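You operate a simulated robot arm through the tools that you are given. There is no shell and no other tool. Be economical: measure what you need, move in short steps, check, and stop when the job is done.

Carry out the task below with a simulated two-armed robot. There is one attempt and no reset: what you move stays moved.

JOB
Tighten the brass cup, stand candlestick and jar candle on the pink tray, then close the jar.
Fine: hold the candlestick, turn till the white marks meet; press the wooden lid on.
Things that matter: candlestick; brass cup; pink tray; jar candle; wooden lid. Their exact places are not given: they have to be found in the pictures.

It is judged by the outcome, as a careful person would: the job done as asked, and still so three seconds after it is handed in. It fails if anything else is knocked over, pushed out of place, dropped, spilled or broken. Lids that push on must go on centred and level and be pressed home; caps that screw on are set level and turned clockwise until they are tight.

ROBOT AND FRAMES
Two 7-joint arms with two-finger parallel grippers on one trunk, on a base that drives. Base frame: it is fixed to the floor where the robot stands at the start and does not move with it; the origin is under the middle of the robot, x ahead of it, y to its left, z up. Lengths are in m, angles in rad, forces in N, time in s.
The left shoulder is at the start at [0.06, 0.143, 0.926], the right one opposite. With the tool pointing down near the work surface each hand reaches from about 0.32 to 0.74 m from the robot's upright axis, wherever it stands, measured 20 degrees to its own side. Places, roughly: brass cup [0.5, 0, 0.9]; pink tray [0.7, -0.1, 0.7]. Payload 1.57 kg a hand.
The TCP of each hand is the grasp point between the finger pads, 0.03 m short of the fingertips. In the tool frame z runs along the fingers and y along their closing line. Largest opening 0.11 m; finger width 0.024, thickness 0.012; the body of the gripper, 0.048 by 0.112 m, starts 0.078 m behind the TCP.
Orientation is that of the tool frame in the base frame, as a unit quaternion [w, x, y, z]. With the fingers straight down and closing along the base's y, the tool's x points along the base's -x, its y along +y and its z along -z.

CONTROLS
- The arms move only by the tool move_arm. It takes "left_moves", "right_moves" or both (then of equal length, played together; a hand with none holds still); each is text: rows parted by semicolons, each of 6 numbers parted by spaces: the shift along the base's x, y, z in m, then the turn, a rotation vector about the base's x, y, z in rad. In form: tx ty tz ax ay az; .... A call has 1 to 20 rows; each row shifts and turns the commanded pose from where the row before left it. "left_gripper" and "right_gripper" are, for a hand that has rows, the closure, from 0 (fully open) to 1 (shut), set as the call begins (left out, the last holds). A row lasts 0.2 s, in which the tool goes at most 0.05 m and 0.15 rad; a call with a longer step from one row to the next is refused whole, and so is a gripper value outside its range. A pose out of reach is approached as far as the arm can. The call stops where the force on the tool passes 40 N (or 10 N more than at its start, if that is more) or the arm is blocked; 0.2 s more then pass. The fingers move at their own pace (about 0.045 m/s each) and stop on an object; they squeeze with about 43 N. The grip force told is the motor's: it shows also when the fingers shut on nothing. Time passes only in rows, and 0.2 s behind the last, so rows that do not move let the fingers close. It gives the time, the measured TCP pose, the force on the tool (base axes), the opening and the grip force at its end, in the units of the frame above (readings bear some noise).
- Cameras (640 x 400 px; columns grow to the right, rows downward): "scene" is now at [0.0425, -0.0095, 1.5267]; the picture's right is [-0.15, -0.99, 0.00], its down [-0.82, 0.12, -0.57] and it looks along [0.56, -0.08, -0.82] (base axes); focal length 288 px, centre (320, 200). "left" rides on the left gripper at [0.07, -0.016, -0.141] in its tool frame; the picture's right is [0.23, 0.97, 0.00], its down [-0.85, 0.20, -0.48] and it looks along [-0.47, 0.11, 0.88] (tool axes); focal length 222 px, centre (320, 200). "right" rides on the right gripper at [0.07, 0.016, -0.141] in its tool frame; the picture's right is [-0.23, 0.97, 0.00], its down [-0.86, -0.20, -0.48] and it looks along [-0.47, -0.11, 0.88] (tool axes); focal length 222 px, centre (320, 200).
- capture(camera): a new picture of that camera. It takes no simulated time.
- raise_lower(by): slides the trunk up (or, below 0, down) by that many m; the arms and the scene camera ride with it, the base frame stays. It gives what a move gives, with no picture.
- steer(legs): drives the robot by 1 to 6 legs, each [ahead, left, turn to the left] in m, m and rad, along the robot's own axes; the way and the turn of a leg run together, so that a leg with both is an arc; at most 1.5 m and 3.142 rad a leg. The arms and the cameras ride along, it lands a little off, and it stops where it bumps. It gives what a move gives.
- aim_head(pan, tilt): turns the head with the scene camera to pan (to the left, within 1.501 rad either way) and tilt (down, from -0.506 to 1.204), counted from straight ahead of the robot. It gives what a move gives.
- probe_pixels(camera, pixels): for up to 12 pixels [column, row] of the newest picture of that camera ("zoom" is the newest enlarged one), the place [x, y, z] in the base frame of the surface seen there, good to about 0.003 m. It takes no simulated time.
- inspect(camera, box): a new picture of the part [left, top, right, bottom] of that camera's present view, enlarged. It takes no simulated time.
- close_job(): hands the job in; it is judged then, once.

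Work in short steps. Measure before you move; look again where a grasp or a placing could have gone wrong, and mend it. You have 80 turns and 62 pictures in all, those below and enlarged ones among them. Open the grippers and draw the arms clear of the work before you hand the job in, unless the task says otherwise; then end with one line.

The tools are called as a command line: name --argument value ..., lists and objects as JSON in quotes. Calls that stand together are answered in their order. move_arm: Moves the arms, as the interface text tells. Its arguments: {"type":"object","properties":{"left_moves":{"type":"string"},"left_gripper":{"type":"number"},"right_moves":{"type":"string"},"right_gripper":{"type":"number"}},"required":[]} The other tools are called the same way: raise_lower (by) slides the trunk up or down; steer (legs) drives the base; aim_head (pan, tilt) turns the head that bears the scene camera; capture (camera) takes a picture; probe_pixels (camera, pixels) gives the place of the surface under pixels of a picture; inspect (camera, box) takes an enlarged picture of a part of a camera's view; close_job () hands the job in.

At the start:

```text
t: 0.0
left_position: [0.6213, 0.1104, 0.999]
left_tcp_rot: [0.0, 0.001, 1.0, -0.001]
left_force: [-0.9, 1.1, -0.1]
left_opening: 0.1101
left_grip_force: 0.1
right_position: [0.4302, -0.3377, 0.9995]
right_tcp_rot: [0.0, 0.0, 1.0, 0.0]
right_force: [-0.1, 0.7, -0.4]
right_opening: 0.1101
right_grip_force: 0.0
trunk travel left (down, up): [-0.525, 0.065]
robot x, y, heading: [-0.0001, -0.0016, -0.005]
head pan, tilt: [-0.148, 0.969]
```

scene: 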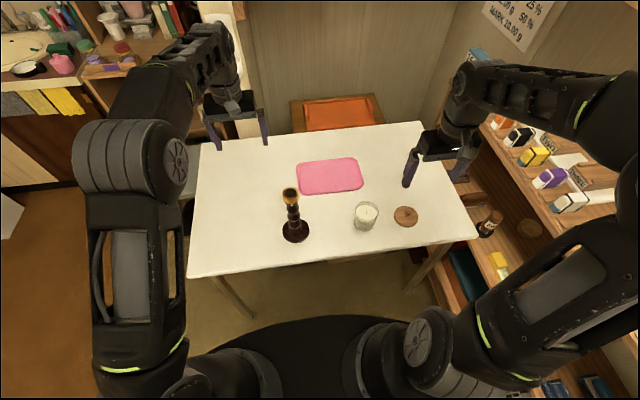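
right: 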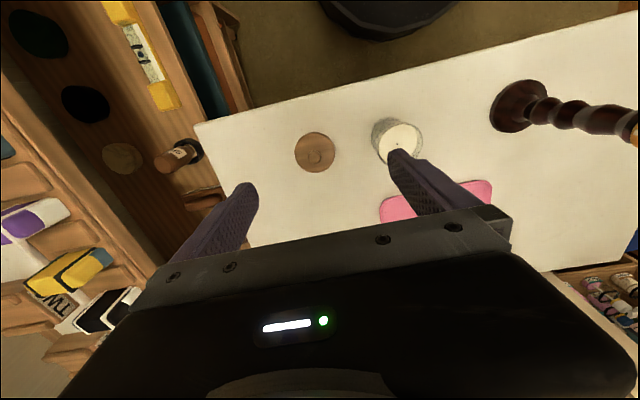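
left: 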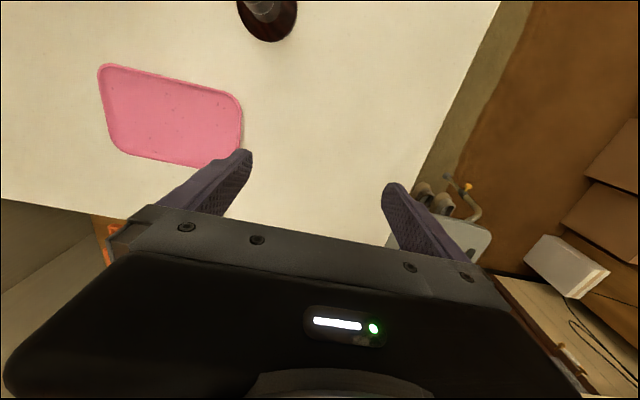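

The scene shows the candlestick around (293,215), jar at (366,214), lid at (405,216), tray at (330,176). I enlarge the view to measure these.

inspect --camera "scene" --box '[260, 140, 440, 252]'

inspect --camera "scene" --box '[268, 178, 332, 248]'

```text
3.56 times, centred on (350, 196) of scene
```

zoom: 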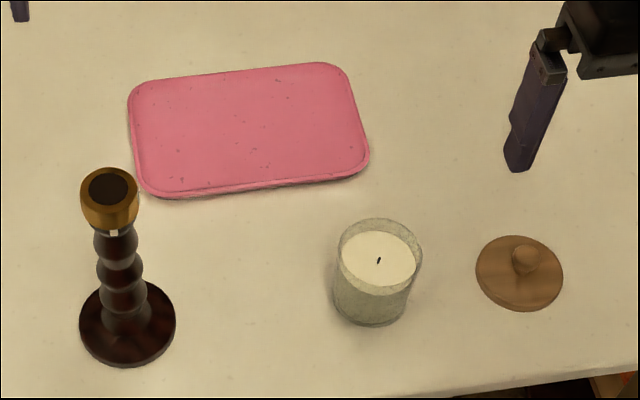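

```text
5.71 times, centred on (300, 213) of scene
```

zoom: 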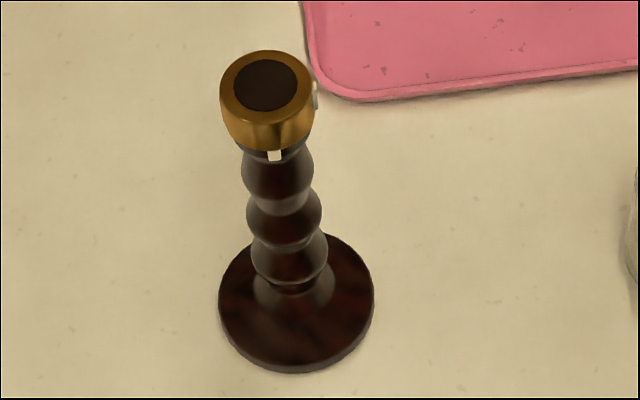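

The cup's white mark is at the right (315,95) and the stem's mark faces the robot (274,155), so the cup needs a clockwise turn of about a quarter. I probe positions next.

probe_pixels --camera "zoom" --pixels '[[265, 85], [268, 128], [315, 97], [274, 155], [277, 175], [283, 215], [289, 260], [222, 300], [373, 300], [295, 350], [230, 115], [288, 280]]'

capture --camera "scene"

probe_pixels --camera "scene" --pixels '[[297, 164], [357, 158], [363, 188], [302, 194], [330, 176], [366, 213], [366, 203], [356, 212], [378, 212], [407, 212], [405, 220], [330, 215]]'

```text
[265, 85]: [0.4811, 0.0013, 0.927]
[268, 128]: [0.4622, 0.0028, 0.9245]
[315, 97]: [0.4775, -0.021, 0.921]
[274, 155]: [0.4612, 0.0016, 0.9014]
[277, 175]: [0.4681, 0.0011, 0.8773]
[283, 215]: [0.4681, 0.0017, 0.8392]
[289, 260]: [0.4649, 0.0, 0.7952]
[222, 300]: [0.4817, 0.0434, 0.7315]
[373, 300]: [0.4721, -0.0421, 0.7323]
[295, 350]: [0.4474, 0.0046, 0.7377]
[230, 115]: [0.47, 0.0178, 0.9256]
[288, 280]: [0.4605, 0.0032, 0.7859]
```

```text
56 pictures are left
```

scene: 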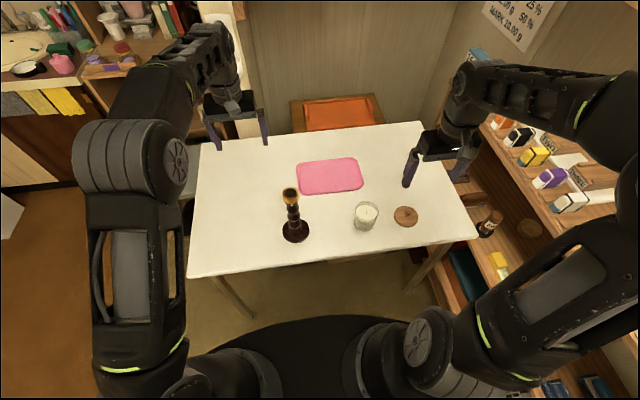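

```text
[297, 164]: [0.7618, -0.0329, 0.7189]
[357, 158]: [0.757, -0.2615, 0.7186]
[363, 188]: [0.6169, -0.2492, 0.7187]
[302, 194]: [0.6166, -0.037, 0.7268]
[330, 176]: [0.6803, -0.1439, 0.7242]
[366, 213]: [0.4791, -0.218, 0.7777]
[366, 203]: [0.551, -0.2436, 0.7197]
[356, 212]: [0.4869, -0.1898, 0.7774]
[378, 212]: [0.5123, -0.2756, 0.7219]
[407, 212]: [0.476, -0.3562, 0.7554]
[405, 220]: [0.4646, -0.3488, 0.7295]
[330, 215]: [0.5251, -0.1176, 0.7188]
```

Candlestick axis is near (0.478, 0.001), with the cup at z≈0.905–0.928 and a stem neck at z≈0.858. I turn the left hand to point horizontally, forward and to the right, to hold the stem.

move_arm --left_moves "0 0.003 0.002 0 -0.1428 0; 0 0.003 0.002 0 -0.1428 0; 0 0.003 0.002 0 -0.1428 0; 0 0.003 0.002 0 -0.1428 0; 0 0.003 0.002 0 -0.1428 0; 0 0.003 0.002 0 -0.1428 0; 0 0.003 0.002 0 -0.1428 0; 0 0.003 0.002 0 -0.1428 0; 0 0.003 0.002 0 -0.1428 0; 0 0.003 0.002 0 -0.1428 0; 0 0.003 0.002 0 -0.1428 0; -0.015 0.005 0 0 0 -0.1496; -0.015 0.005 0 0 0 -0.1496; -0.015 0.005 0 0 0 -0.1496; -0.015 0.005 0 0 0 -0.1496; -0.015 0.005 0 0 0 -0.1496; -0.015 0.005 0 0 0 -0.1496; -0.015 0.005 0 0 0 -0.1496"

```text
t: 3.8
left_position: [0.5151, 0.1808, 1.0231]
left_tcp_rot: [0.612, 0.355, 0.611, -0.355]
left_force: [0.7, 0.4, 0.0]
left_opening: 0.1103
left_grip_force: 0.0
right_position: [0.4296, -0.338, 0.9999]
right_tcp_rot: [0.001, 0.0, 1.0, 0.0]
right_force: [0.1, -0.2, -0.1]
right_opening: 0.1101
right_grip_force: 0.0
trunk travel left (down, up): [-0.525, 0.065]
robot x, y, heading: [0.002, -0.0001, -0.002]
head pan, tilt: [-0.148, 0.969]
```

Orientation came out as planned. I lower the hand to a standoff 0.14 m from the stem along the approach line.

move_arm --left_moves "-0.018 -0.01 -0.0275 0 0 0; -0.018 -0.01 -0.0275 0 0 0; -0.018 -0.01 -0.0275 0 0 0; -0.018 -0.01 -0.0275 0 0 0; -0.018 -0.01 -0.0275 0 0 0; -0.017 -0.009 -0.0275 0 0 0"

capture --camera "left"

capture --camera "scene"

```text
t: 5.2
left_position: [0.4121, 0.1153, 0.8578]
left_tcp_rot: [0.613, 0.353, 0.612, -0.353]
left_force: [0.4, 0.8, -0.1]
left_opening: 0.1099
left_grip_force: 0.0
right_position: [0.4311, -0.3389, 1.0003]
right_tcp_rot: [0.001, -0.001, 1.0, -0.001]
right_force: [-0.3, -0.4, -0.5]
right_opening: 0.11
right_grip_force: 0.0
trunk travel left (down, up): [-0.525, 0.065]
robot x, y, heading: [0.002, 0.0019, 0.003]
head pan, tilt: [-0.148, 0.969]
```

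```text
55 pictures are left
```

left: 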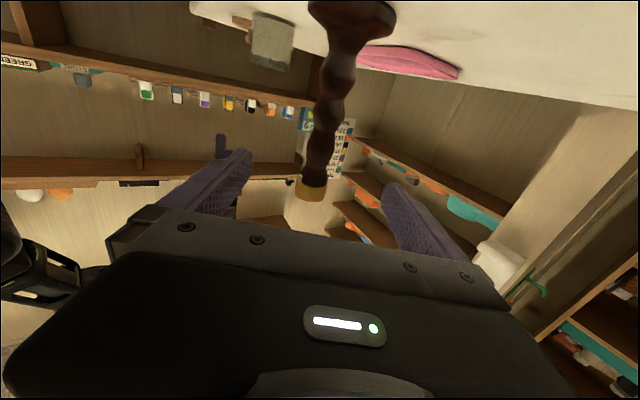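

```text
54 pictures are left
```

scene: 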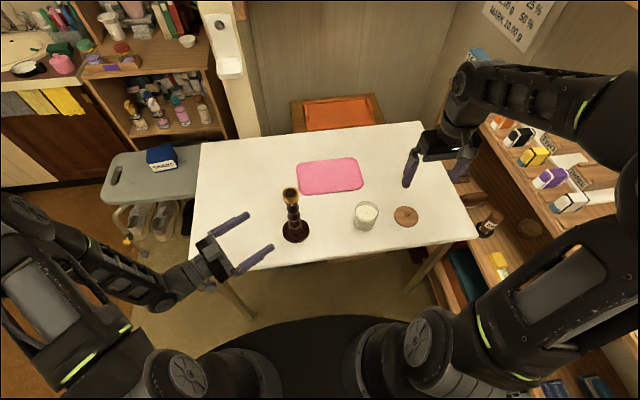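

The stem sits between the open fingers. I advance along the approach line.

move_arm --left_moves "0.0132 -0.0228 0 0 0 0; 0.0132 -0.0228 0 0 0 0; 0.0132 -0.0228 0 0 0 0; 0.0132 -0.0228 0 0 0 0; 0.0132 -0.0228 0 0 0 0"

inspect --camera "scene" --box '[230, 170, 350, 250]'

capture --camera "left"

```text
t: 6.4
left_position: [0.4774, 0.003, 0.8556]
left_tcp_rot: [0.612, 0.354, 0.612, -0.353]
left_force: [0.3, -0.3, 0.4]
left_opening: 0.1099
left_grip_force: 0.1
right_position: [0.4311, -0.3379, 0.9997]
right_tcp_rot: [0.0, 0.0, 1.0, 0.0]
right_force: [0.4, 0.6, -0.5]
right_opening: 0.1098
right_grip_force: 0.1
trunk travel left (down, up): [-0.525, 0.065]
robot x, y, heading: [-0.0001, -0.0032, -0.001]
head pan, tilt: [-0.148, 0.969]
```

```text
5.00 times, centred on (290, 210) of scene
```

zoom: 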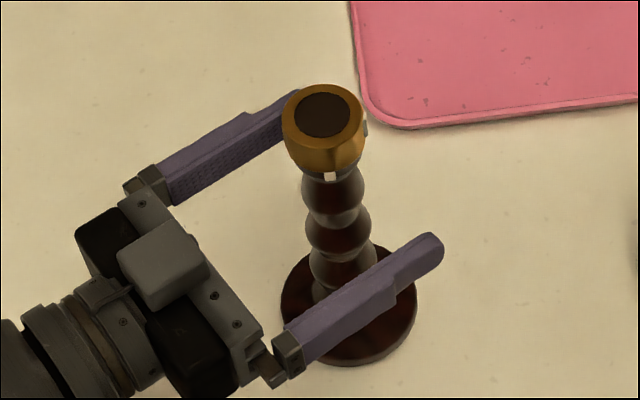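

```text
52 pictures are left
```

left: 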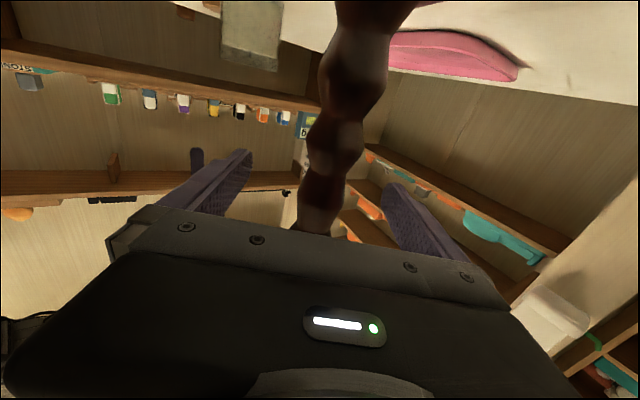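

The stem is centred between the fingers at z≈0.856. I close the left gripper while holding still.

move_arm --left_moves "0 0 0 0 0 0; 0 0 0 0 0 0; 0 0 0 0 0 0; 0 0 0 0 0 0; 0 0 0 0 0 0; 0 0 0 0 0 0; 0 0 0 0 0 0" --left_gripper 1

inspect --camera "scene" --box '[250, 175, 330, 245]'

probe_pixels --camera "zoom" --pixels '[[320, 80]]'

```text
t: 8.0
left_position: [0.4762, 0.0021, 0.8555]
left_tcp_rot: [0.612, 0.354, 0.612, -0.354]
left_force: [0.5, -0.9, 0.1]
left_opening: 0.0342
left_grip_force: 38.5
right_position: [0.4302, -0.3386, 1.0]
right_tcp_rot: [0.0, 0.0, 1.0, 0.0]
right_force: [-0.4, -0.6, -0.1]
right_opening: 0.1099
right_grip_force: 0.2
trunk travel left (down, up): [-0.525, 0.065]
robot x, y, heading: [-0.0025, -0.0018, -0.0]
head pan, tilt: [-0.148, 0.969]
```

```text
5.71 times, centred on (290, 210) of scene
```

zoom: 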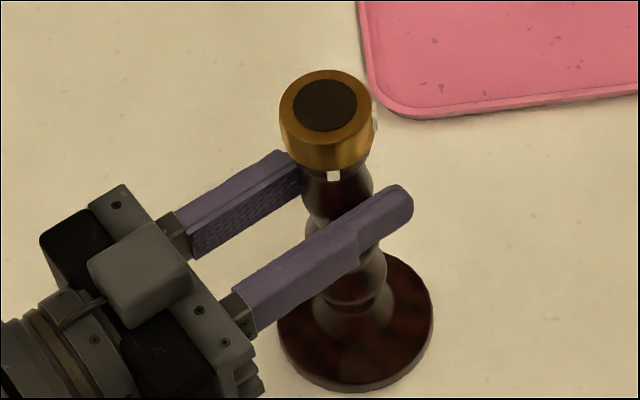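

```text
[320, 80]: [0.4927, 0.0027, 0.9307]
```

The stem is gripped (opening 0.034). I measure the cup again and bring the right hand above it, turned +45° so that a clockwise quarter turn ends with the marks visible.

probe_pixels --camera "zoom" --pixels '[[285, 105], [367, 103], [325, 140], [325, 73], [325, 105], [375, 120], [333, 175], [290, 140], [340, 160], [300, 80]]'

move_arm --right_moves "0 0 0.04 0 0 0; 0.006 0.042 0 0 0 0.131; 0.006 0.042 0 0 0 0.131; 0.006 0.042 0 0 0 0.131; 0.006 0.042 0 0 0 0.131; 0.006 0.042 0 0 0 0.131; 0.006 0.042 0 0 0 0.131; 0.006 0.042 0 0 0 0; 0.006 0.043 0 0 0 0"

capture --camera "right"

```text
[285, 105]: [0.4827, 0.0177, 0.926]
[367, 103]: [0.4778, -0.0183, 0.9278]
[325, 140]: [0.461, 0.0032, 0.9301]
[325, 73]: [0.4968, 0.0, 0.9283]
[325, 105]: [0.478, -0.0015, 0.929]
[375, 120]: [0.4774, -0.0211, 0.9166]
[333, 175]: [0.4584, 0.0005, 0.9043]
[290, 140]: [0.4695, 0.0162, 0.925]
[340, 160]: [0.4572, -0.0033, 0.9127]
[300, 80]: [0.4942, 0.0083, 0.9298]
```

```text
t: 10.0
left_position: [0.4771, 0.0032, 0.855]
left_tcp_rot: [0.613, 0.354, 0.612, -0.353]
left_force: [-0.4, 2.8, -0.2]
left_opening: 0.0342
left_grip_force: 42.0
right_position: [0.4784, 0.002, 1.0366]
right_tcp_rot: [0.0, -0.382, 0.924, 0.0]
right_force: [-0.7, 0.1, -0.5]
right_opening: 0.1102
right_grip_force: 0.0
trunk travel left (down, up): [-0.525, 0.065]
robot x, y, heading: [-0.0019, 0.0023, -0.003]
head pan, tilt: [-0.148, 0.969]
```

```text
50 pictures are left
```

right: 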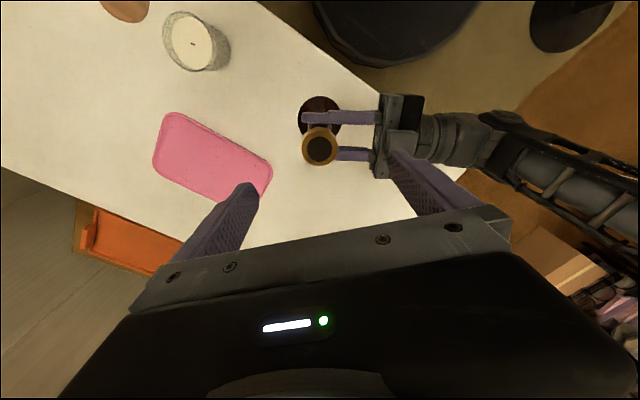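

The cup's axis is about (0.479, 0.000), and the hand is over it. I descend to z≈0.922 with the fingers open, then close.

move_arm --right_moves "0 -0.002 -0.03 0 0 0; 0 0 -0.03 0 0 0; 0 0 -0.027 0 0 0; 0 0 -0.027 0 0 0; 0 0 0 0 0 0"

inspect --camera "scene" --box '[240, 165, 340, 245]'

capture --camera "right"

```text
t: 11.2
left_position: [0.4764, 0.0028, 0.8562]
left_tcp_rot: [0.612, 0.354, 0.612, -0.354]
left_force: [0.2, 1.5, 0.8]
left_opening: 0.0347
left_grip_force: 41.4
right_position: [0.4759, -0.003, 0.9261]
right_tcp_rot: [0.0, -0.384, 0.923, 0.0]
right_force: [0.5, -0.2, 0.3]
right_opening: 0.11
right_grip_force: 0.1
trunk travel left (down, up): [-0.525, 0.065]
robot x, y, heading: [0.0036, -0.0005, 0.002]
head pan, tilt: [-0.148, 0.969]
```

```text
5.00 times, centred on (290, 205) of scene
```

zoom: 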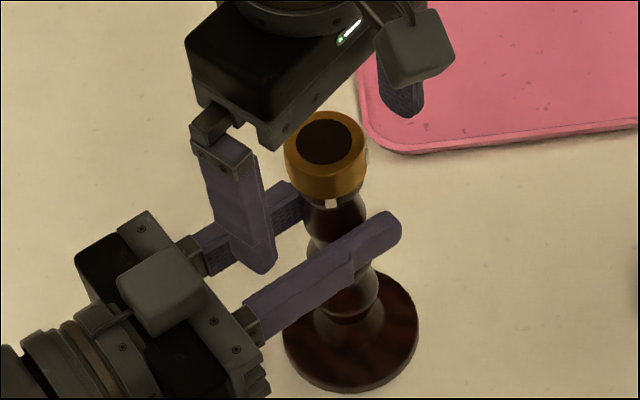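

```text
48 pictures are left
```

right: 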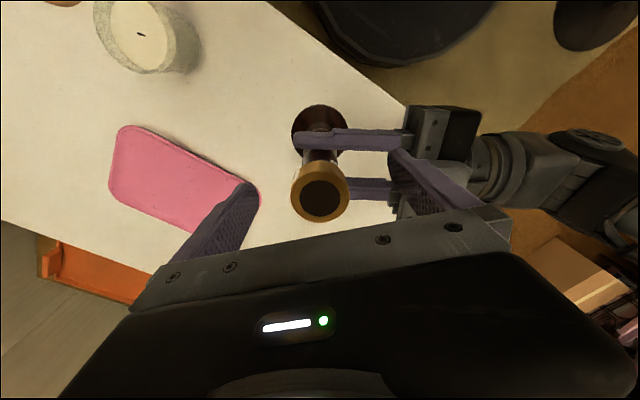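

The fingers straddle the cup with clearance over the left hand. I trim the position and close the right gripper.

move_arm --right_moves "0.002 0.002 -0.004 0 0 0; 0 0 0 0 0 0; 0 0 0 0 0 0; 0 0 0 0 0 0; 0 0 0 0 0 0; 0 0 0 0 0 0" --right_gripper 1

inspect --camera "scene" --box '[250, 170, 330, 240]'

```text
t: 12.6
left_position: [0.476, 0.0034, 0.8559]
left_tcp_rot: [0.612, 0.353, 0.613, -0.354]
left_force: [1.0, -2.6, 0.8]
left_opening: 0.0344
left_grip_force: 42.0
right_position: [0.4778, -0.0005, 0.9214]
right_tcp_rot: [0.0, -0.384, 0.924, 0.0]
right_force: [-1.6, 2.3, 0.1]
right_opening: 0.0413
right_grip_force: 31.8
trunk travel left (down, up): [-0.525, 0.065]
robot x, y, heading: [0.0027, 0.0001, 0.005]
head pan, tilt: [-0.148, 0.969]
```

```text
5.71 times, centred on (290, 205) of scene
```

zoom: 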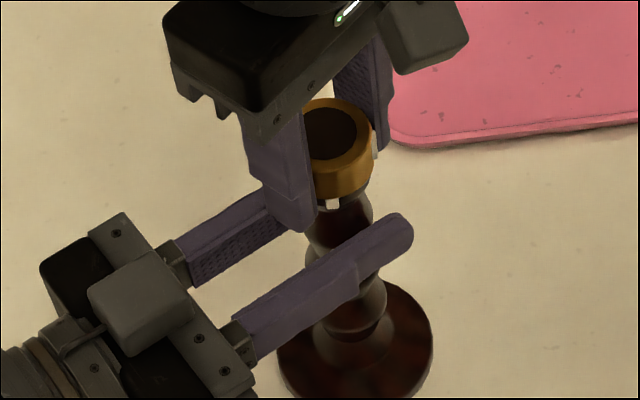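

Cup gripped (opening 0.041). I turn it clockwise about 60° in small rows and then look.

move_arm --right_moves "0 0 0 0 0 -0.13; 0 0 0 0 0 -0.13; 0 0 0 0 0 -0.13; 0 0 0 0 0 -0.13; 0 0 0 0 0 -0.13; 0 0 0 0 0 -0.13; 0 0 0 0 0 -0.13; 0 0 0 0 0 -0.13"

inspect --camera "scene" --box '[250, 170, 330, 240]'

capture --camera "right"

```text
t: 14.4
left_position: [0.4778, 0.0038, 0.8562]
left_tcp_rot: [0.613, 0.354, 0.612, -0.354]
left_force: [7.9, -7.9, 3.5]
left_opening: 0.0339
left_grip_force: 41.7
right_position: [0.4803, -0.0014, 0.921]
right_tcp_rot: [0.0, 0.128, 0.992, 0.0]
right_force: [-7.7, 8.5, -3.0]
right_opening: 0.0412
right_grip_force: 42.8
trunk travel left (down, up): [-0.525, 0.065]
robot x, y, heading: [0.0011, 0.0007, 0.001]
head pan, tilt: [-0.148, 0.969]
```

```text
5.71 times, centred on (290, 205) of scene
```

zoom: 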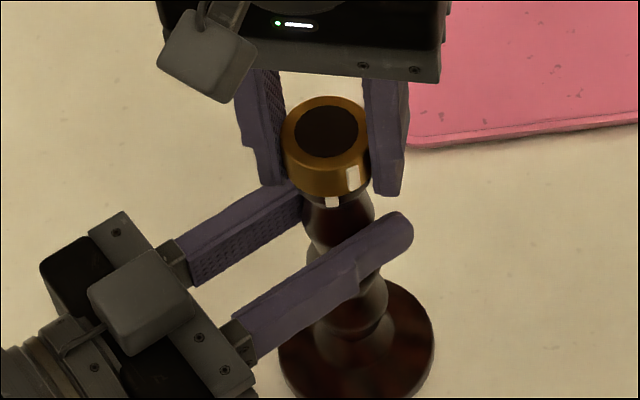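

```text
45 pictures are left
```

right: 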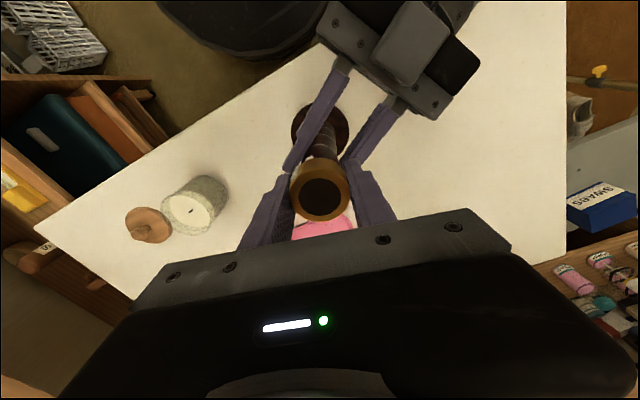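

The cup's mark is at (352,178) and the stem's at (332,202), leaving about 28°. I turn 0.39 rad more and look again.

move_arm --right_moves "0 0 0 0 0 -0.1; 0 0 0 0 0 -0.1; 0 0 0 0 0 -0.1; 0 0 0 0 0 -0.09"

inspect --camera "scene" --box '[270, 180, 320, 220]'

```text
t: 15.4
left_position: [0.4764, 0.0024, 0.8565]
left_tcp_rot: [0.613, 0.354, 0.612, -0.354]
left_force: [7.6, -1.2, 7.6]
left_opening: 0.034
left_grip_force: 41.6
right_position: [0.4808, -0.0013, 0.9208]
right_tcp_rot: [0.0, 0.317, 0.948, -0.001]
right_force: [-8.7, 2.0, -5.8]
right_opening: 0.041
right_grip_force: 43.2
trunk travel left (down, up): [-0.525, 0.065]
robot x, y, heading: [0.001, 0.0006, -0.002]
head pan, tilt: [-0.148, 0.969]
```

```text
10.00 times, centred on (295, 200) of scene
```

zoom: 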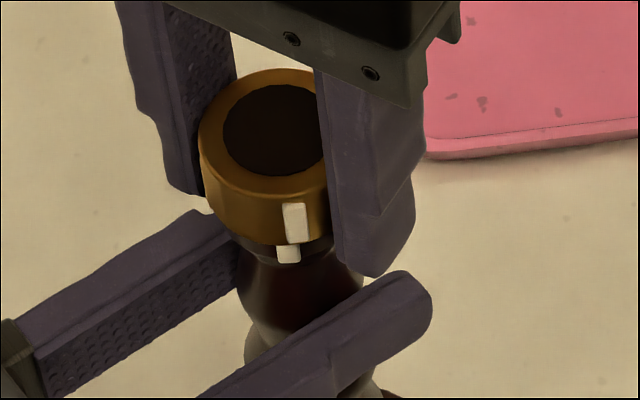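

Nearly aligned: cup mark (296,222), stem mark (288,254). I probe both marks for their azimuths.

probe_pixels --camera "zoom" --pixels '[[286, 208], [304, 206], [291, 240], [307, 238], [278, 254], [299, 254], [289, 256], [297, 224]]'

```text
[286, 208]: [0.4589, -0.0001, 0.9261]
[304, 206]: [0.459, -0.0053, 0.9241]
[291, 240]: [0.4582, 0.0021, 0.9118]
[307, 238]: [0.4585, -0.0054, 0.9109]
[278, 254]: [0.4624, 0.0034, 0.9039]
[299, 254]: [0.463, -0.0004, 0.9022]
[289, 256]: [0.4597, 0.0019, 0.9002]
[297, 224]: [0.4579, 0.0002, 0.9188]
```

Azimuth difference is about 0.19 rad. I turn that much further.

move_arm --right_moves "0 0 0 0 0 -0.08; 0 0 0 0 0 -0.08; 0 0 0 0 0 -0.03; 0 0 0 0 0 0"

inspect --camera "scene" --box '[270, 180, 320, 220]'

probe_pixels --camera "zoom" --pixels '[[284, 222], [289, 254], [275, 222], [293, 222]]'

```text
t: 16.4
left_position: [0.4763, 0.0033, 0.8552]
left_tcp_rot: [0.614, 0.354, 0.611, -0.353]
left_force: [4.7, 4.6, 13.5]
left_opening: 0.034
left_grip_force: 41.5
right_position: [0.4793, -0.0019, 0.9212]
right_tcp_rot: [0.0, 0.406, 0.914, -0.001]
right_force: [-4.4, -4.9, -13.5]
right_opening: 0.041
right_grip_force: 43.2
trunk travel left (down, up): [-0.525, 0.065]
robot x, y, heading: [-0.0047, 0.0046, 0.001]
head pan, tilt: [-0.148, 0.969]
```

```text
10.00 times, centred on (295, 200) of scene
```

zoom: 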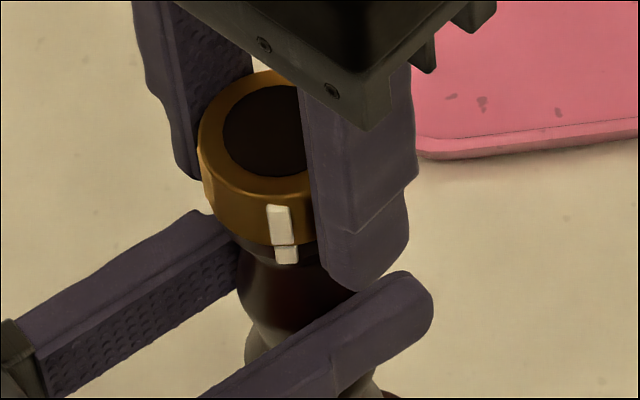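

```text
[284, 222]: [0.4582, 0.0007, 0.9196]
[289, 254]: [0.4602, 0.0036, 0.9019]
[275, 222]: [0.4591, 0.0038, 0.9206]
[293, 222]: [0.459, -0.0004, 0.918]
```

The marks now line up: cup mark's bottom at (283,243), stem mark at (287,254) along the axis. I release the cup, rise, and check.

move_arm --right_moves "0 0 0 0 0 0; 0 0 0 0 0 0; 0 0 0 0 0 0; 0 0 0 0 0 0; 0 0 0 0 0 0; 0 0 0.03 0 0 0; 0 0 0.04 0 0 0; 0 0 0.04 0 0 0; 0 -0.04 0 0 0 0.13; 0 -0.045 0 0 0 0.13; 0 -0.045 0 0 0 0.13; 0 -0.045 0 0 0 0.13; 0 -0.045 0 0 0 0.13; 0 -0.045 0 0 0 0.13; 0 0 0 0 0 0.06" --right_gripper 0

inspect --camera "scene" --box '[260, 180, 330, 240]'

```text
t: 19.6
left_position: [0.4768, 0.004, 0.8549]
left_tcp_rot: [0.613, 0.354, 0.612, -0.353]
left_force: [0.1, 0.6, 0.1]
left_opening: 0.034
left_grip_force: 41.8
right_position: [0.4823, -0.2669, 1.0326]
right_tcp_rot: [0.0, -0.004, 1.0, 0.0]
right_force: [0.3, 0.1, -0.4]
right_opening: 0.1096
right_grip_force: 0.1
trunk travel left (down, up): [-0.525, 0.065]
robot x, y, heading: [0.0005, 0.0012, 0.0]
head pan, tilt: [-0.148, 0.969]
```

```text
6.67 times, centred on (295, 210) of scene
```

zoom: 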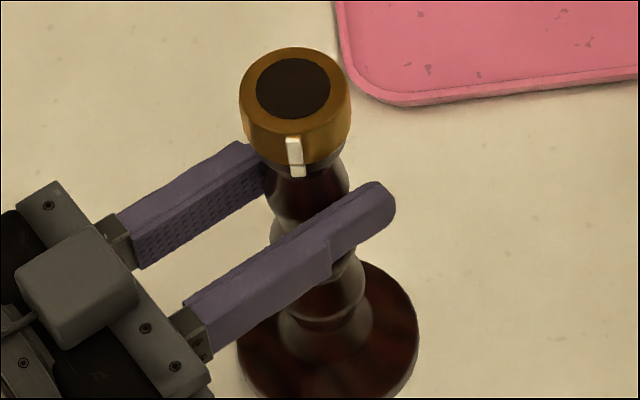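

Marks still meet. I lift the candlestick 0.04 m with the left hand and carry it to (0.688, -0.095) over the tray.

move_arm --left_moves "0 0 0.02 0 0 0; 0 0 0.02 0 0 0; 0.021 -0.0095 0 0 0 0; 0.021 -0.0095 0 0 0 0; 0.021 -0.0095 0 0 0 0; 0.021 -0.0095 0 0 0 0; 0.021 -0.0095 0 0 0 0; 0.021 -0.0095 0 0 0 0; 0.021 -0.0095 0 0 0 0; 0.021 -0.0095 0 0 0 0; 0.021 -0.0095 0 0 0 0; 0.021 -0.0095 0 0 0 0; 0 0 0 0 0 0"

capture --camera "scene"

inspect --camera "scene" --box '[260, 130, 380, 210]'

```text
t: 22.4
left_position: [0.6864, -0.0877, 0.8945]
left_tcp_rot: [0.613, 0.353, 0.613, -0.352]
left_force: [-0.7, 0.3, -6.4]
left_opening: 0.0339
left_grip_force: 41.8
right_position: [0.4806, -0.2669, 1.0329]
right_tcp_rot: [0.0, -0.003, 1.0, 0.001]
right_force: [-0.7, 0.4, -0.7]
right_opening: 0.1101
right_grip_force: 0.0
trunk travel left (down, up): [-0.525, 0.065]
robot x, y, heading: [0.0, -0.0037, -0.001]
head pan, tilt: [-0.148, 0.969]
```

```text
41 pictures are left
```

scene: 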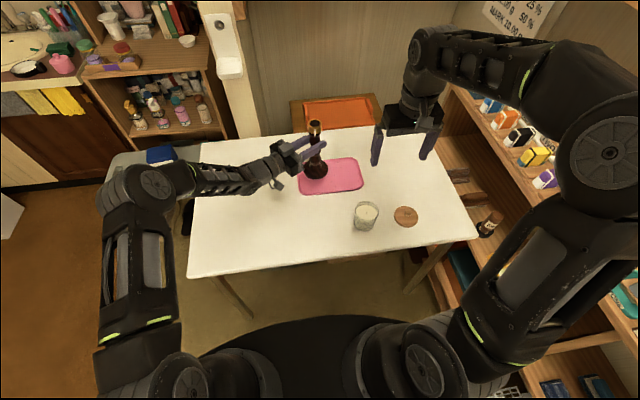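

```text
5.00 times, centred on (320, 170) of scene
```

zoom: 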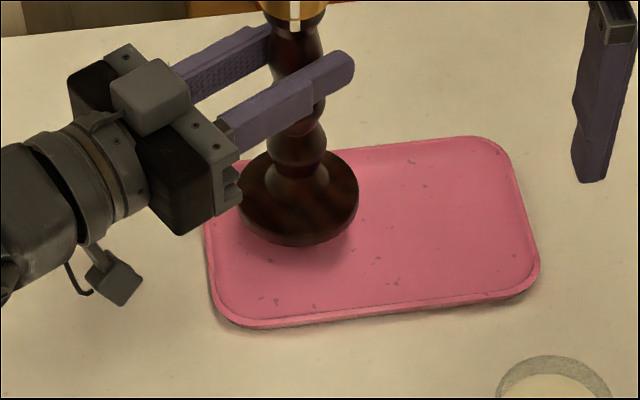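

The base hangs above the tray's left half. I lower gently, watching the force.

move_arm --left_moves "0.001 -0.003 -0.008 0 0 0; 0 -0.001 -0.008 0 0 0; 0 0 -0.008 0 0 0; 0 0 -0.006 0 0 0; 0 0 0 0 0 0"

inspect --camera "scene" --box '[260, 130, 380, 210]'

```text
t: 23.6
left_position: [0.6869, -0.0927, 0.8646]
left_tcp_rot: [0.613, 0.353, 0.613, -0.353]
left_force: [-0.1, 1.0, -6.6]
left_opening: 0.0338
left_grip_force: 41.5
right_position: [0.4824, -0.2685, 1.0331]
right_tcp_rot: [0.001, -0.002, 1.0, 0.0]
right_force: [0.0, -0.1, 0.1]
right_opening: 0.1102
right_grip_force: 0.1
trunk travel left (down, up): [-0.525, 0.065]
robot x, y, heading: [0.0004, 0.0023, -0.003]
head pan, tilt: [-0.148, 0.969]
```

```text
5.00 times, centred on (320, 170) of scene
```

zoom: 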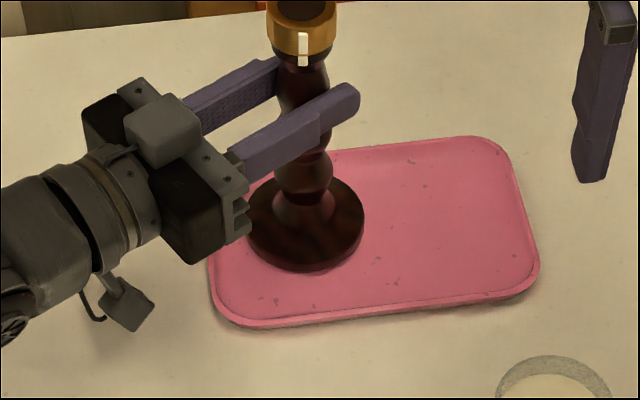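

Still holding the weight (about 6.5 N), with contact expected within a few mm. I lower by 1 mm rows.

move_arm --left_moves "0 0 -0.001 0 0 0; 0 0 -0.001 0 0 0; 0 0 -0.001 0 0 0; 0 0 -0.001 0 0 0; 0 0 0 0 0 0"

```text
t: 24.8
left_position: [0.6869, -0.093, 0.863]
left_tcp_rot: [0.613, 0.353, 0.612, -0.353]
left_force: [0.3, 0.4, -2.8]
left_opening: 0.0339
left_grip_force: 41.9
right_position: [0.4814, -0.2682, 1.0338]
right_tcp_rot: [0.001, -0.003, 1.0, 0.0]
right_force: [0.1, -0.4, -0.6]
right_opening: 0.1098
right_grip_force: 0.1
trunk travel left (down, up): [-0.525, 0.065]
robot x, y, heading: [0.0041, 0.0016, -0.007]
head pan, tilt: [-0.148, 0.969]
```

Force fell to -2.8 N, so the base has touched. A little lower to seat it, then open.

move_arm --left_moves "0 0 -0.001 0 0 0; 0 0 -0.001 0 0 0; 0 0 0 0 0 0"

inspect --camera "scene" --box '[260, 110, 380, 200]'

```text
t: 25.6
left_position: [0.6876, -0.0923, 0.8623]
left_tcp_rot: [0.613, 0.353, 0.612, -0.353]
left_force: [-4.3, 1.6, 7.9]
left_opening: 0.0339
left_grip_force: 42.1
right_position: [0.4809, -0.2683, 1.0342]
right_tcp_rot: [-0.001, -0.004, 1.0, 0.0]
right_force: [0.2, 0.3, 0.5]
right_opening: 0.1098
right_grip_force: 0.1
trunk travel left (down, up): [-0.525, 0.065]
robot x, y, heading: [-0.0023, -0.0024, 0.003]
head pan, tilt: [-0.148, 0.969]
```

```text
4.44 times, centred on (320, 155) of scene
```

zoom: 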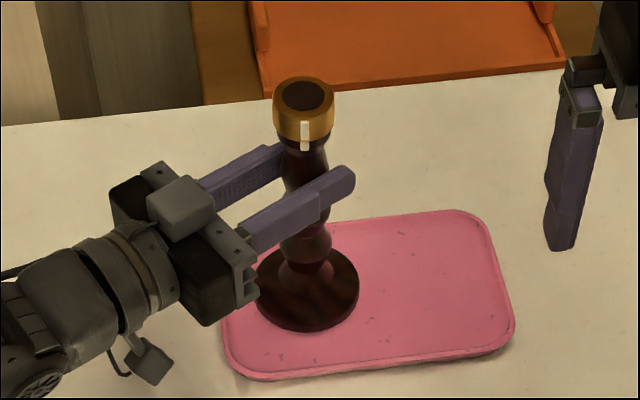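

It is seated, upright, on the tray. I ease up 1 mm, open, and draw straight back along the approach line.

move_arm --left_moves "0 0 0.001 0 0 0; 0 0 0 0 0 0; 0 0 0 0 0 0; 0 0 0 0 0 0; 0 0 0 0 0 0; 0 0 0 0 0 0; 0 0 0 0 0 0; -0.01 0.0173 0 0 0 0; -0.013 0.0225 0 0 0 0; -0.013 0.0225 0 0 0 0; -0.013 0.0225 0 0 0 0; -0.013 0.0225 0 0 0 0; -0.013 0.0225 0 0 0 0; -0.013 0.0225 0 0 0 0; -0.013 0.0225 0 0 0 0; -0.013 0.0225 0 0 0 0" --left_gripper 0

capture --camera "scene"

inspect --camera "scene" --box '[280, 110, 440, 240]'

```text
t: 29.0
left_position: [0.5716, 0.1057, 0.863]
left_tcp_rot: [0.613, 0.354, 0.611, -0.354]
left_force: [-1.0, 0.2, 0.2]
left_opening: 0.1098
left_grip_force: 0.0
right_position: [0.4809, -0.2668, 1.0337]
right_tcp_rot: [0.0, -0.004, 1.0, 0.0]
right_force: [0.7, -0.2, -0.1]
right_opening: 0.1099
right_grip_force: 0.0
trunk travel left (down, up): [-0.525, 0.065]
robot x, y, heading: [0.0036, -0.0012, 0.001]
head pan, tilt: [-0.148, 0.969]
```

```text
37 pictures are left
```

scene: 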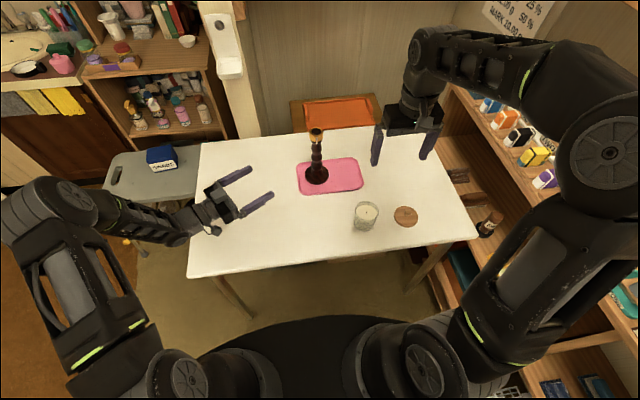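

```text
3.08 times, centred on (360, 175) of scene
```

zoom: 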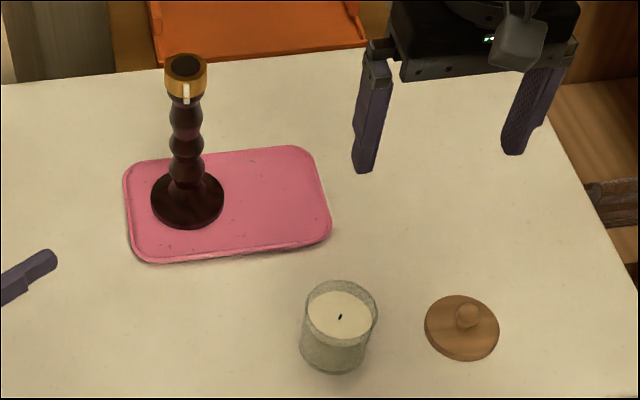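

The candlestick stands on the tray. Now I measure the jar (rim centred near (340,313)) and the lid (462,328), with its knob at (467,316).

inspect --camera "scene" --box '[345, 190, 425, 240]'

capture --camera "right"

```text
8.00 times, centred on (385, 215) of scene
```

zoom: 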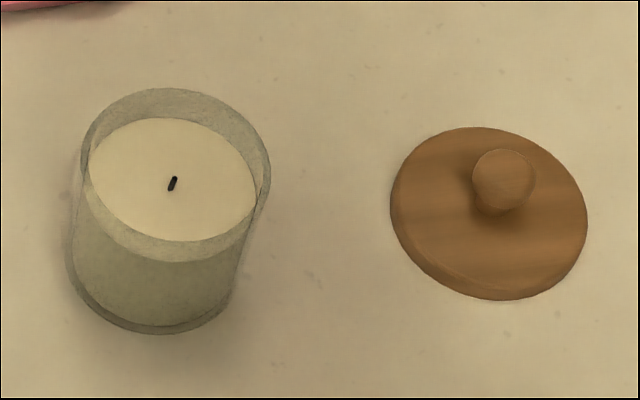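

```text
34 pictures are left
```

right: 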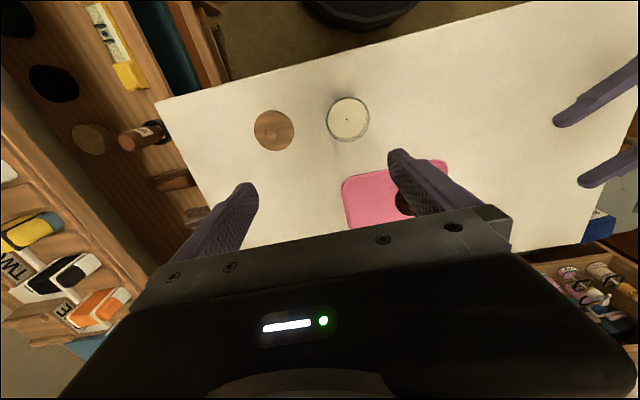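

probe_pixels --camera "zoom" --pixels '[[172, 180], [94, 180], [250, 185], [170, 120], [165, 236], [165, 93], [268, 180], [84, 160], [160, 255], [150, 300], [502, 175], [460, 260]]'

probe_pixels --camera "zoom" --pixels '[[395, 195], [583, 220], [480, 132], [485, 290], [478, 180], [530, 185], [500, 155], [500, 200], [500, 165], [350, 350], [130, 320], [230, 280]]'

```text
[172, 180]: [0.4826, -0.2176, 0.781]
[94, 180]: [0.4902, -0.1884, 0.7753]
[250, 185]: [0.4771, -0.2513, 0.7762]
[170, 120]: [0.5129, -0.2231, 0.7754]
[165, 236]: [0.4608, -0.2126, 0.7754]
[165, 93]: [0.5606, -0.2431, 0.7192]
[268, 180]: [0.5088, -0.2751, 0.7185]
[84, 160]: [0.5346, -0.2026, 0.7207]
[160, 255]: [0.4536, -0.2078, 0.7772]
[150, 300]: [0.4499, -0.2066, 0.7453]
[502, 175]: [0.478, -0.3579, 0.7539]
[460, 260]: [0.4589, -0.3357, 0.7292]
```

```text
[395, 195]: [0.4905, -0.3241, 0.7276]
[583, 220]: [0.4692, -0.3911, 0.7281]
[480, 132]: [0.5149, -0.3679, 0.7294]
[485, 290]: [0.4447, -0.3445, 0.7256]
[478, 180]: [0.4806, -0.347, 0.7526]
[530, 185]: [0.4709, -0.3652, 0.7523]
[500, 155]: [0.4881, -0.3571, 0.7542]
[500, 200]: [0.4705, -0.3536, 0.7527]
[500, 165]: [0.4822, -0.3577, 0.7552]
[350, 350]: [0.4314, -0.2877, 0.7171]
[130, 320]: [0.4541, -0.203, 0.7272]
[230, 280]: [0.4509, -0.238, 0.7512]
```

Jar axis ≈ (0.485, -0.219), outer radius ≈ 0.034, rim z ≈ 0.788. Lid centre ≈ (0.480, -0.357), knob top z ≈ 0.755. I move the right hand over the jar and partly down.

move_arm --right_moves "0.002 0.024 -0.02 0 0 0; 0.002 0.024 -0.03 0 0 0; 0 0 -0.04 0 0 0; 0 0 -0.04 0 0 0; 0 0 -0.03 0 0 0; 0 0 0 0 0 0"

capture --camera "right"

inspect --camera "scene" --box '[320, 160, 440, 240]'

```text
t: 30.4
left_position: [0.5728, 0.1055, 0.8631]
left_tcp_rot: [0.613, 0.354, 0.612, -0.353]
left_force: [0.0, 0.1, -0.5]
left_opening: 0.1099
left_grip_force: 0.0
right_position: [0.484, -0.2189, 0.8727]
right_tcp_rot: [0.0, -0.003, 1.0, 0.0]
right_force: [-0.3, 0.7, 0.3]
right_opening: 0.1101
right_grip_force: 0.1
trunk travel left (down, up): [-0.525, 0.065]
robot x, y, heading: [-0.0002, -0.0028, 0.0]
head pan, tilt: [-0.148, 0.969]
```

```text
33 pictures are left
```

right: 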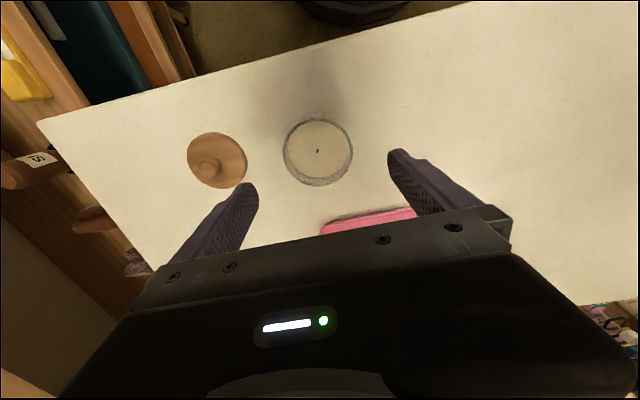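

```text
5.00 times, centred on (380, 200) of scene
```

zoom: 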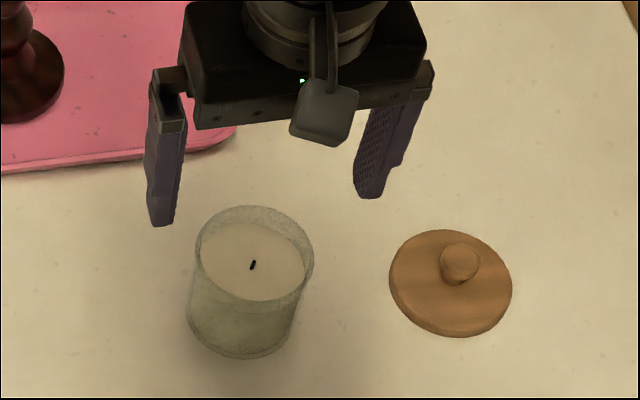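

The jar is centred in the wrist view at (318,152). I probe through it to confirm the centre.

probe_pixels --camera "right" --pixels '[[318, 151], [289, 152], [348, 150], [318, 124], [318, 182], [284, 153], [353, 150], [210, 168], [217, 160], [189, 158], [246, 160]]'

```text
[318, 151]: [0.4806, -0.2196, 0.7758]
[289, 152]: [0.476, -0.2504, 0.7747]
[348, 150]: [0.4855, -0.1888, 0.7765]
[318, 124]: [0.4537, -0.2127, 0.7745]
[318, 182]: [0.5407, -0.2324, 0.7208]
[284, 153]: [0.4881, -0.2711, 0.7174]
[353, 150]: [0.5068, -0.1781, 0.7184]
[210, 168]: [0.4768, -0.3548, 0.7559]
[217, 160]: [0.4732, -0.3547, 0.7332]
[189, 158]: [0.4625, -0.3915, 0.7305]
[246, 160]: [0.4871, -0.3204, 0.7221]
```

The centre agrees with the hand position. I descend to z≈0.766 and close.

move_arm --right_moves "0 -0.0005 -0.03 0 0 0; 0 0 -0.03 0 0 0; 0 0 -0.025 0 0 0; 0 0 -0.021 0 0 0; 0 0 0 0 0 0"

move_arm --right_moves "0 0 0 0 0 0; 0 0 0 0 0 0; 0 0 0 0 0 0; 0 0 0 0 0 0; 0 0 0 0 0 0" --right_gripper 1

capture --camera "right"

```text
t: 31.6
left_position: [0.5736, 0.1036, 0.8637]
left_tcp_rot: [0.613, 0.355, 0.611, -0.354]
left_force: [0.5, -0.3, 0.2]
left_opening: 0.11
left_grip_force: 0.0
right_position: [0.4837, -0.2186, 0.7662]
right_tcp_rot: [0.0, -0.005, 1.0, 0.0]
right_force: [0.5, 0.1, -0.2]
right_opening: 0.11
right_grip_force: 0.0
trunk travel left (down, up): [-0.525, 0.065]
robot x, y, heading: [-0.0002, -0.0022, -0.002]
head pan, tilt: [-0.148, 0.969]
```

```text
t: 32.8
left_position: [0.5728, 0.1048, 0.8622]
left_tcp_rot: [0.613, 0.354, 0.612, -0.353]
left_force: [-0.1, 0.2, -0.1]
left_opening: 0.1101
left_grip_force: 0.1
right_position: [0.4836, -0.219, 0.7655]
right_tcp_rot: [0.0, -0.003, 1.0, 0.0]
right_force: [-0.1, -1.7, 0.0]
right_opening: 0.0716
right_grip_force: 39.3
trunk travel left (down, up): [-0.525, 0.065]
robot x, y, heading: [-0.0029, -0.0016, 0.001]
head pan, tilt: [-0.148, 0.969]
```

```text
31 pictures are left
```

right: 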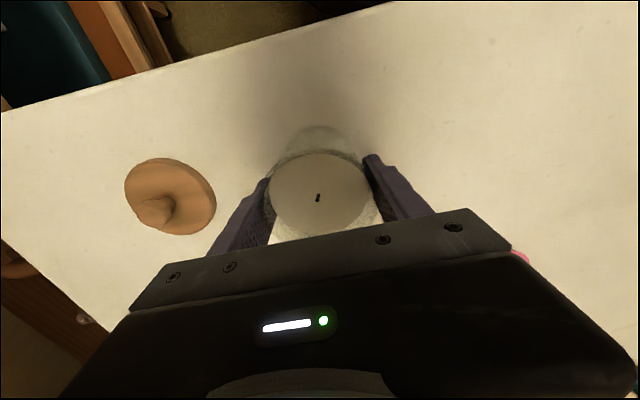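

Jar gripped (opening 0.072). I lift it 0.05 m and carry it level to (0.686, -0.200) over the tray.

move_arm --right_moves "0 0 0.015 0 0 0; 0 0 0.02 0 0 0; 0 0 0.015 0 0 0; 0.02 0.0018 0 0 0 0; 0.02 0.0018 0 0 0 0; 0.02 0.0018 0 0 0 0; 0.02 0.0018 0 0 0 0; 0.02 0.0018 0 0 0 0; 0.02 0.0018 0 0 0 0; 0.02 0.0018 0 0 0 0; 0.02 0.0018 0 0 0 0; 0.02 0.0018 0 0 0 0; 0.02 0.0018 0 0 0 0; 0 0 0 0 0 0"

inspect --camera "scene" --box '[280, 110, 400, 200]'

capture --camera "right"

```text
t: 35.8
left_position: [0.573, 0.1037, 0.8631]
left_tcp_rot: [0.613, 0.353, 0.612, -0.353]
left_force: [-0.5, -0.4, -0.1]
left_opening: 0.11
left_grip_force: 0.0
right_position: [0.6844, -0.2021, 0.8146]
right_tcp_rot: [0.0, -0.003, 1.0, -0.001]
right_force: [0.0, -0.3, -4.6]
right_opening: 0.0715
right_grip_force: 42.6
trunk travel left (down, up): [-0.525, 0.065]
robot x, y, heading: [-0.0007, -0.0032, 0.002]
head pan, tilt: [-0.148, 0.969]
```

```text
4.44 times, centred on (340, 155) of scene
```

zoom: 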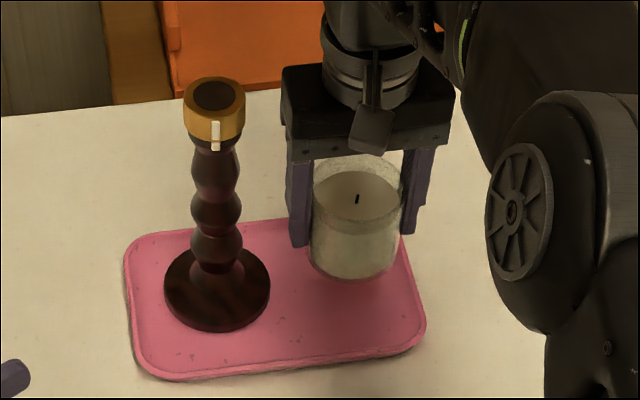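

```text
29 pictures are left
```

right: 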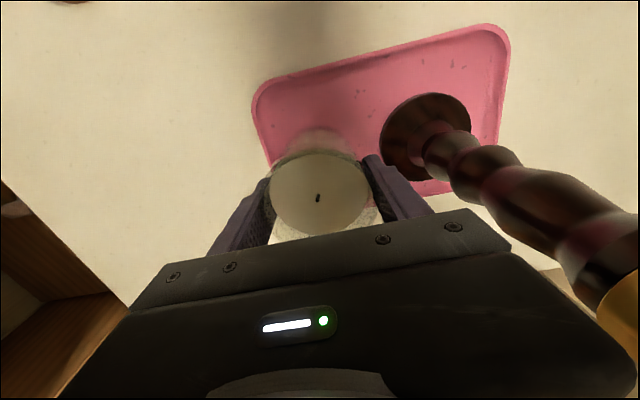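

Clear of the candlestick. I lower to just above the expected contact (TCP z≈0.772).

move_arm --right_moves "0 0 -0.015 0 0 0; 0 0 -0.013 0 0 0; 0 0 -0.008 0 0 0; 0 0 -0.002 0 0 0; 0 0 -0.001 0 0 0; 0 0 -0.001 0 0 0; 0 0 0 0 0 0"

```text
t: 37.4
left_position: [0.5731, 0.104, 0.8641]
left_tcp_rot: [0.612, 0.354, 0.612, -0.354]
left_force: [-0.1, 0.0, 0.7]
left_opening: 0.1102
left_grip_force: 0.1
right_position: [0.6858, -0.2019, 0.7756]
right_tcp_rot: [0.0, -0.004, 1.0, 0.0]
right_force: [0.0, -0.1, -4.1]
right_opening: 0.0714
right_grip_force: 42.7
trunk travel left (down, up): [-0.525, 0.065]
robot x, y, heading: [-0.0002, 0.0004, -0.002]
head pan, tilt: [-0.148, 0.969]
```

Still carrying the jar's 4 N. I continue down by 1 mm rows.

move_arm --right_moves "0 0 -0.001 0 0 0; 0 0 -0.001 0 0 0; 0 0 -0.001 0 0 0; 0 0 0 0 0 0"

```text
t: 38.4
left_position: [0.5735, 0.1033, 0.863]
left_tcp_rot: [0.612, 0.353, 0.613, -0.354]
left_force: [0.5, -0.1, 1.0]
left_opening: 0.11
left_grip_force: 0.0
right_position: [0.6847, -0.2008, 0.7724]
right_tcp_rot: [0.0, -0.004, 1.0, 0.0]
right_force: [1.1, 0.3, -3.1]
right_opening: 0.0714
right_grip_force: 43.3
trunk travel left (down, up): [-0.525, 0.065]
robot x, y, heading: [0.0011, -0.0024, -0.002]
head pan, tilt: [-0.148, 0.969]
```

The force is starting to fall. One more millimetre or so.

move_arm --right_moves "0 0 -0.001 0 0 0; 0 0 -0.0005 0 0 0; 0 0 0 0 0 0"

```text
t: 39.2
left_position: [0.5725, 0.1042, 0.8637]
left_tcp_rot: [0.613, 0.354, 0.612, -0.353]
left_force: [-0.2, 0.1, 0.5]
left_opening: 0.1099
left_grip_force: 0.1
right_position: [0.6857, -0.2024, 0.7711]
right_tcp_rot: [0.001, -0.003, 1.0, 0.001]
right_force: [-2.0, 0.1, 0.7]
right_opening: 0.0715
right_grip_force: 43.2
trunk travel left (down, up): [-0.525, 0.065]
robot x, y, heading: [0.001, -0.0035, -0.001]
head pan, tilt: [-0.148, 0.969]
```

The tray now bears the jar. I open the gripper and rise straight up.

move_arm --right_moves "0 0 0 0 0 0; 0 0 0 0 0 0; 0 0 0 0 0 0; 0 0 0 0 0 0; 0 0 0.02 0 0 0; 0 0 0.03 0 0 0; 0 0 0.04 0 0 0; 0 0 0.04 0 0 0; 0 0 0 0 0 0" --right_gripper 0.1

capture --camera "right"

```text
t: 41.2
left_position: [0.5745, 0.1033, 0.8631]
left_tcp_rot: [0.613, 0.353, 0.612, -0.353]
left_force: [-0.2, -0.3, 0.4]
left_opening: 0.1098
left_grip_force: 0.2
right_position: [0.6848, -0.2002, 0.903]
right_tcp_rot: [0.001, -0.004, 1.0, 0.0]
right_force: [-0.1, -0.2, -1.0]
right_opening: 0.0991
right_grip_force: 0.0
trunk travel left (down, up): [-0.525, 0.065]
robot x, y, heading: [0.0007, -0.0025, 0.004]
head pan, tilt: [-0.148, 0.969]
```

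```text
28 pictures are left
```

right: 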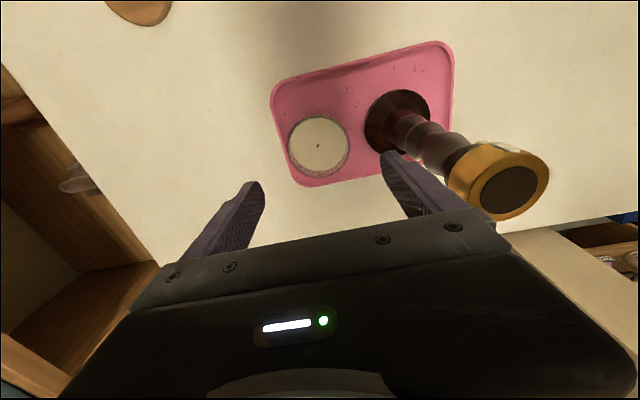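

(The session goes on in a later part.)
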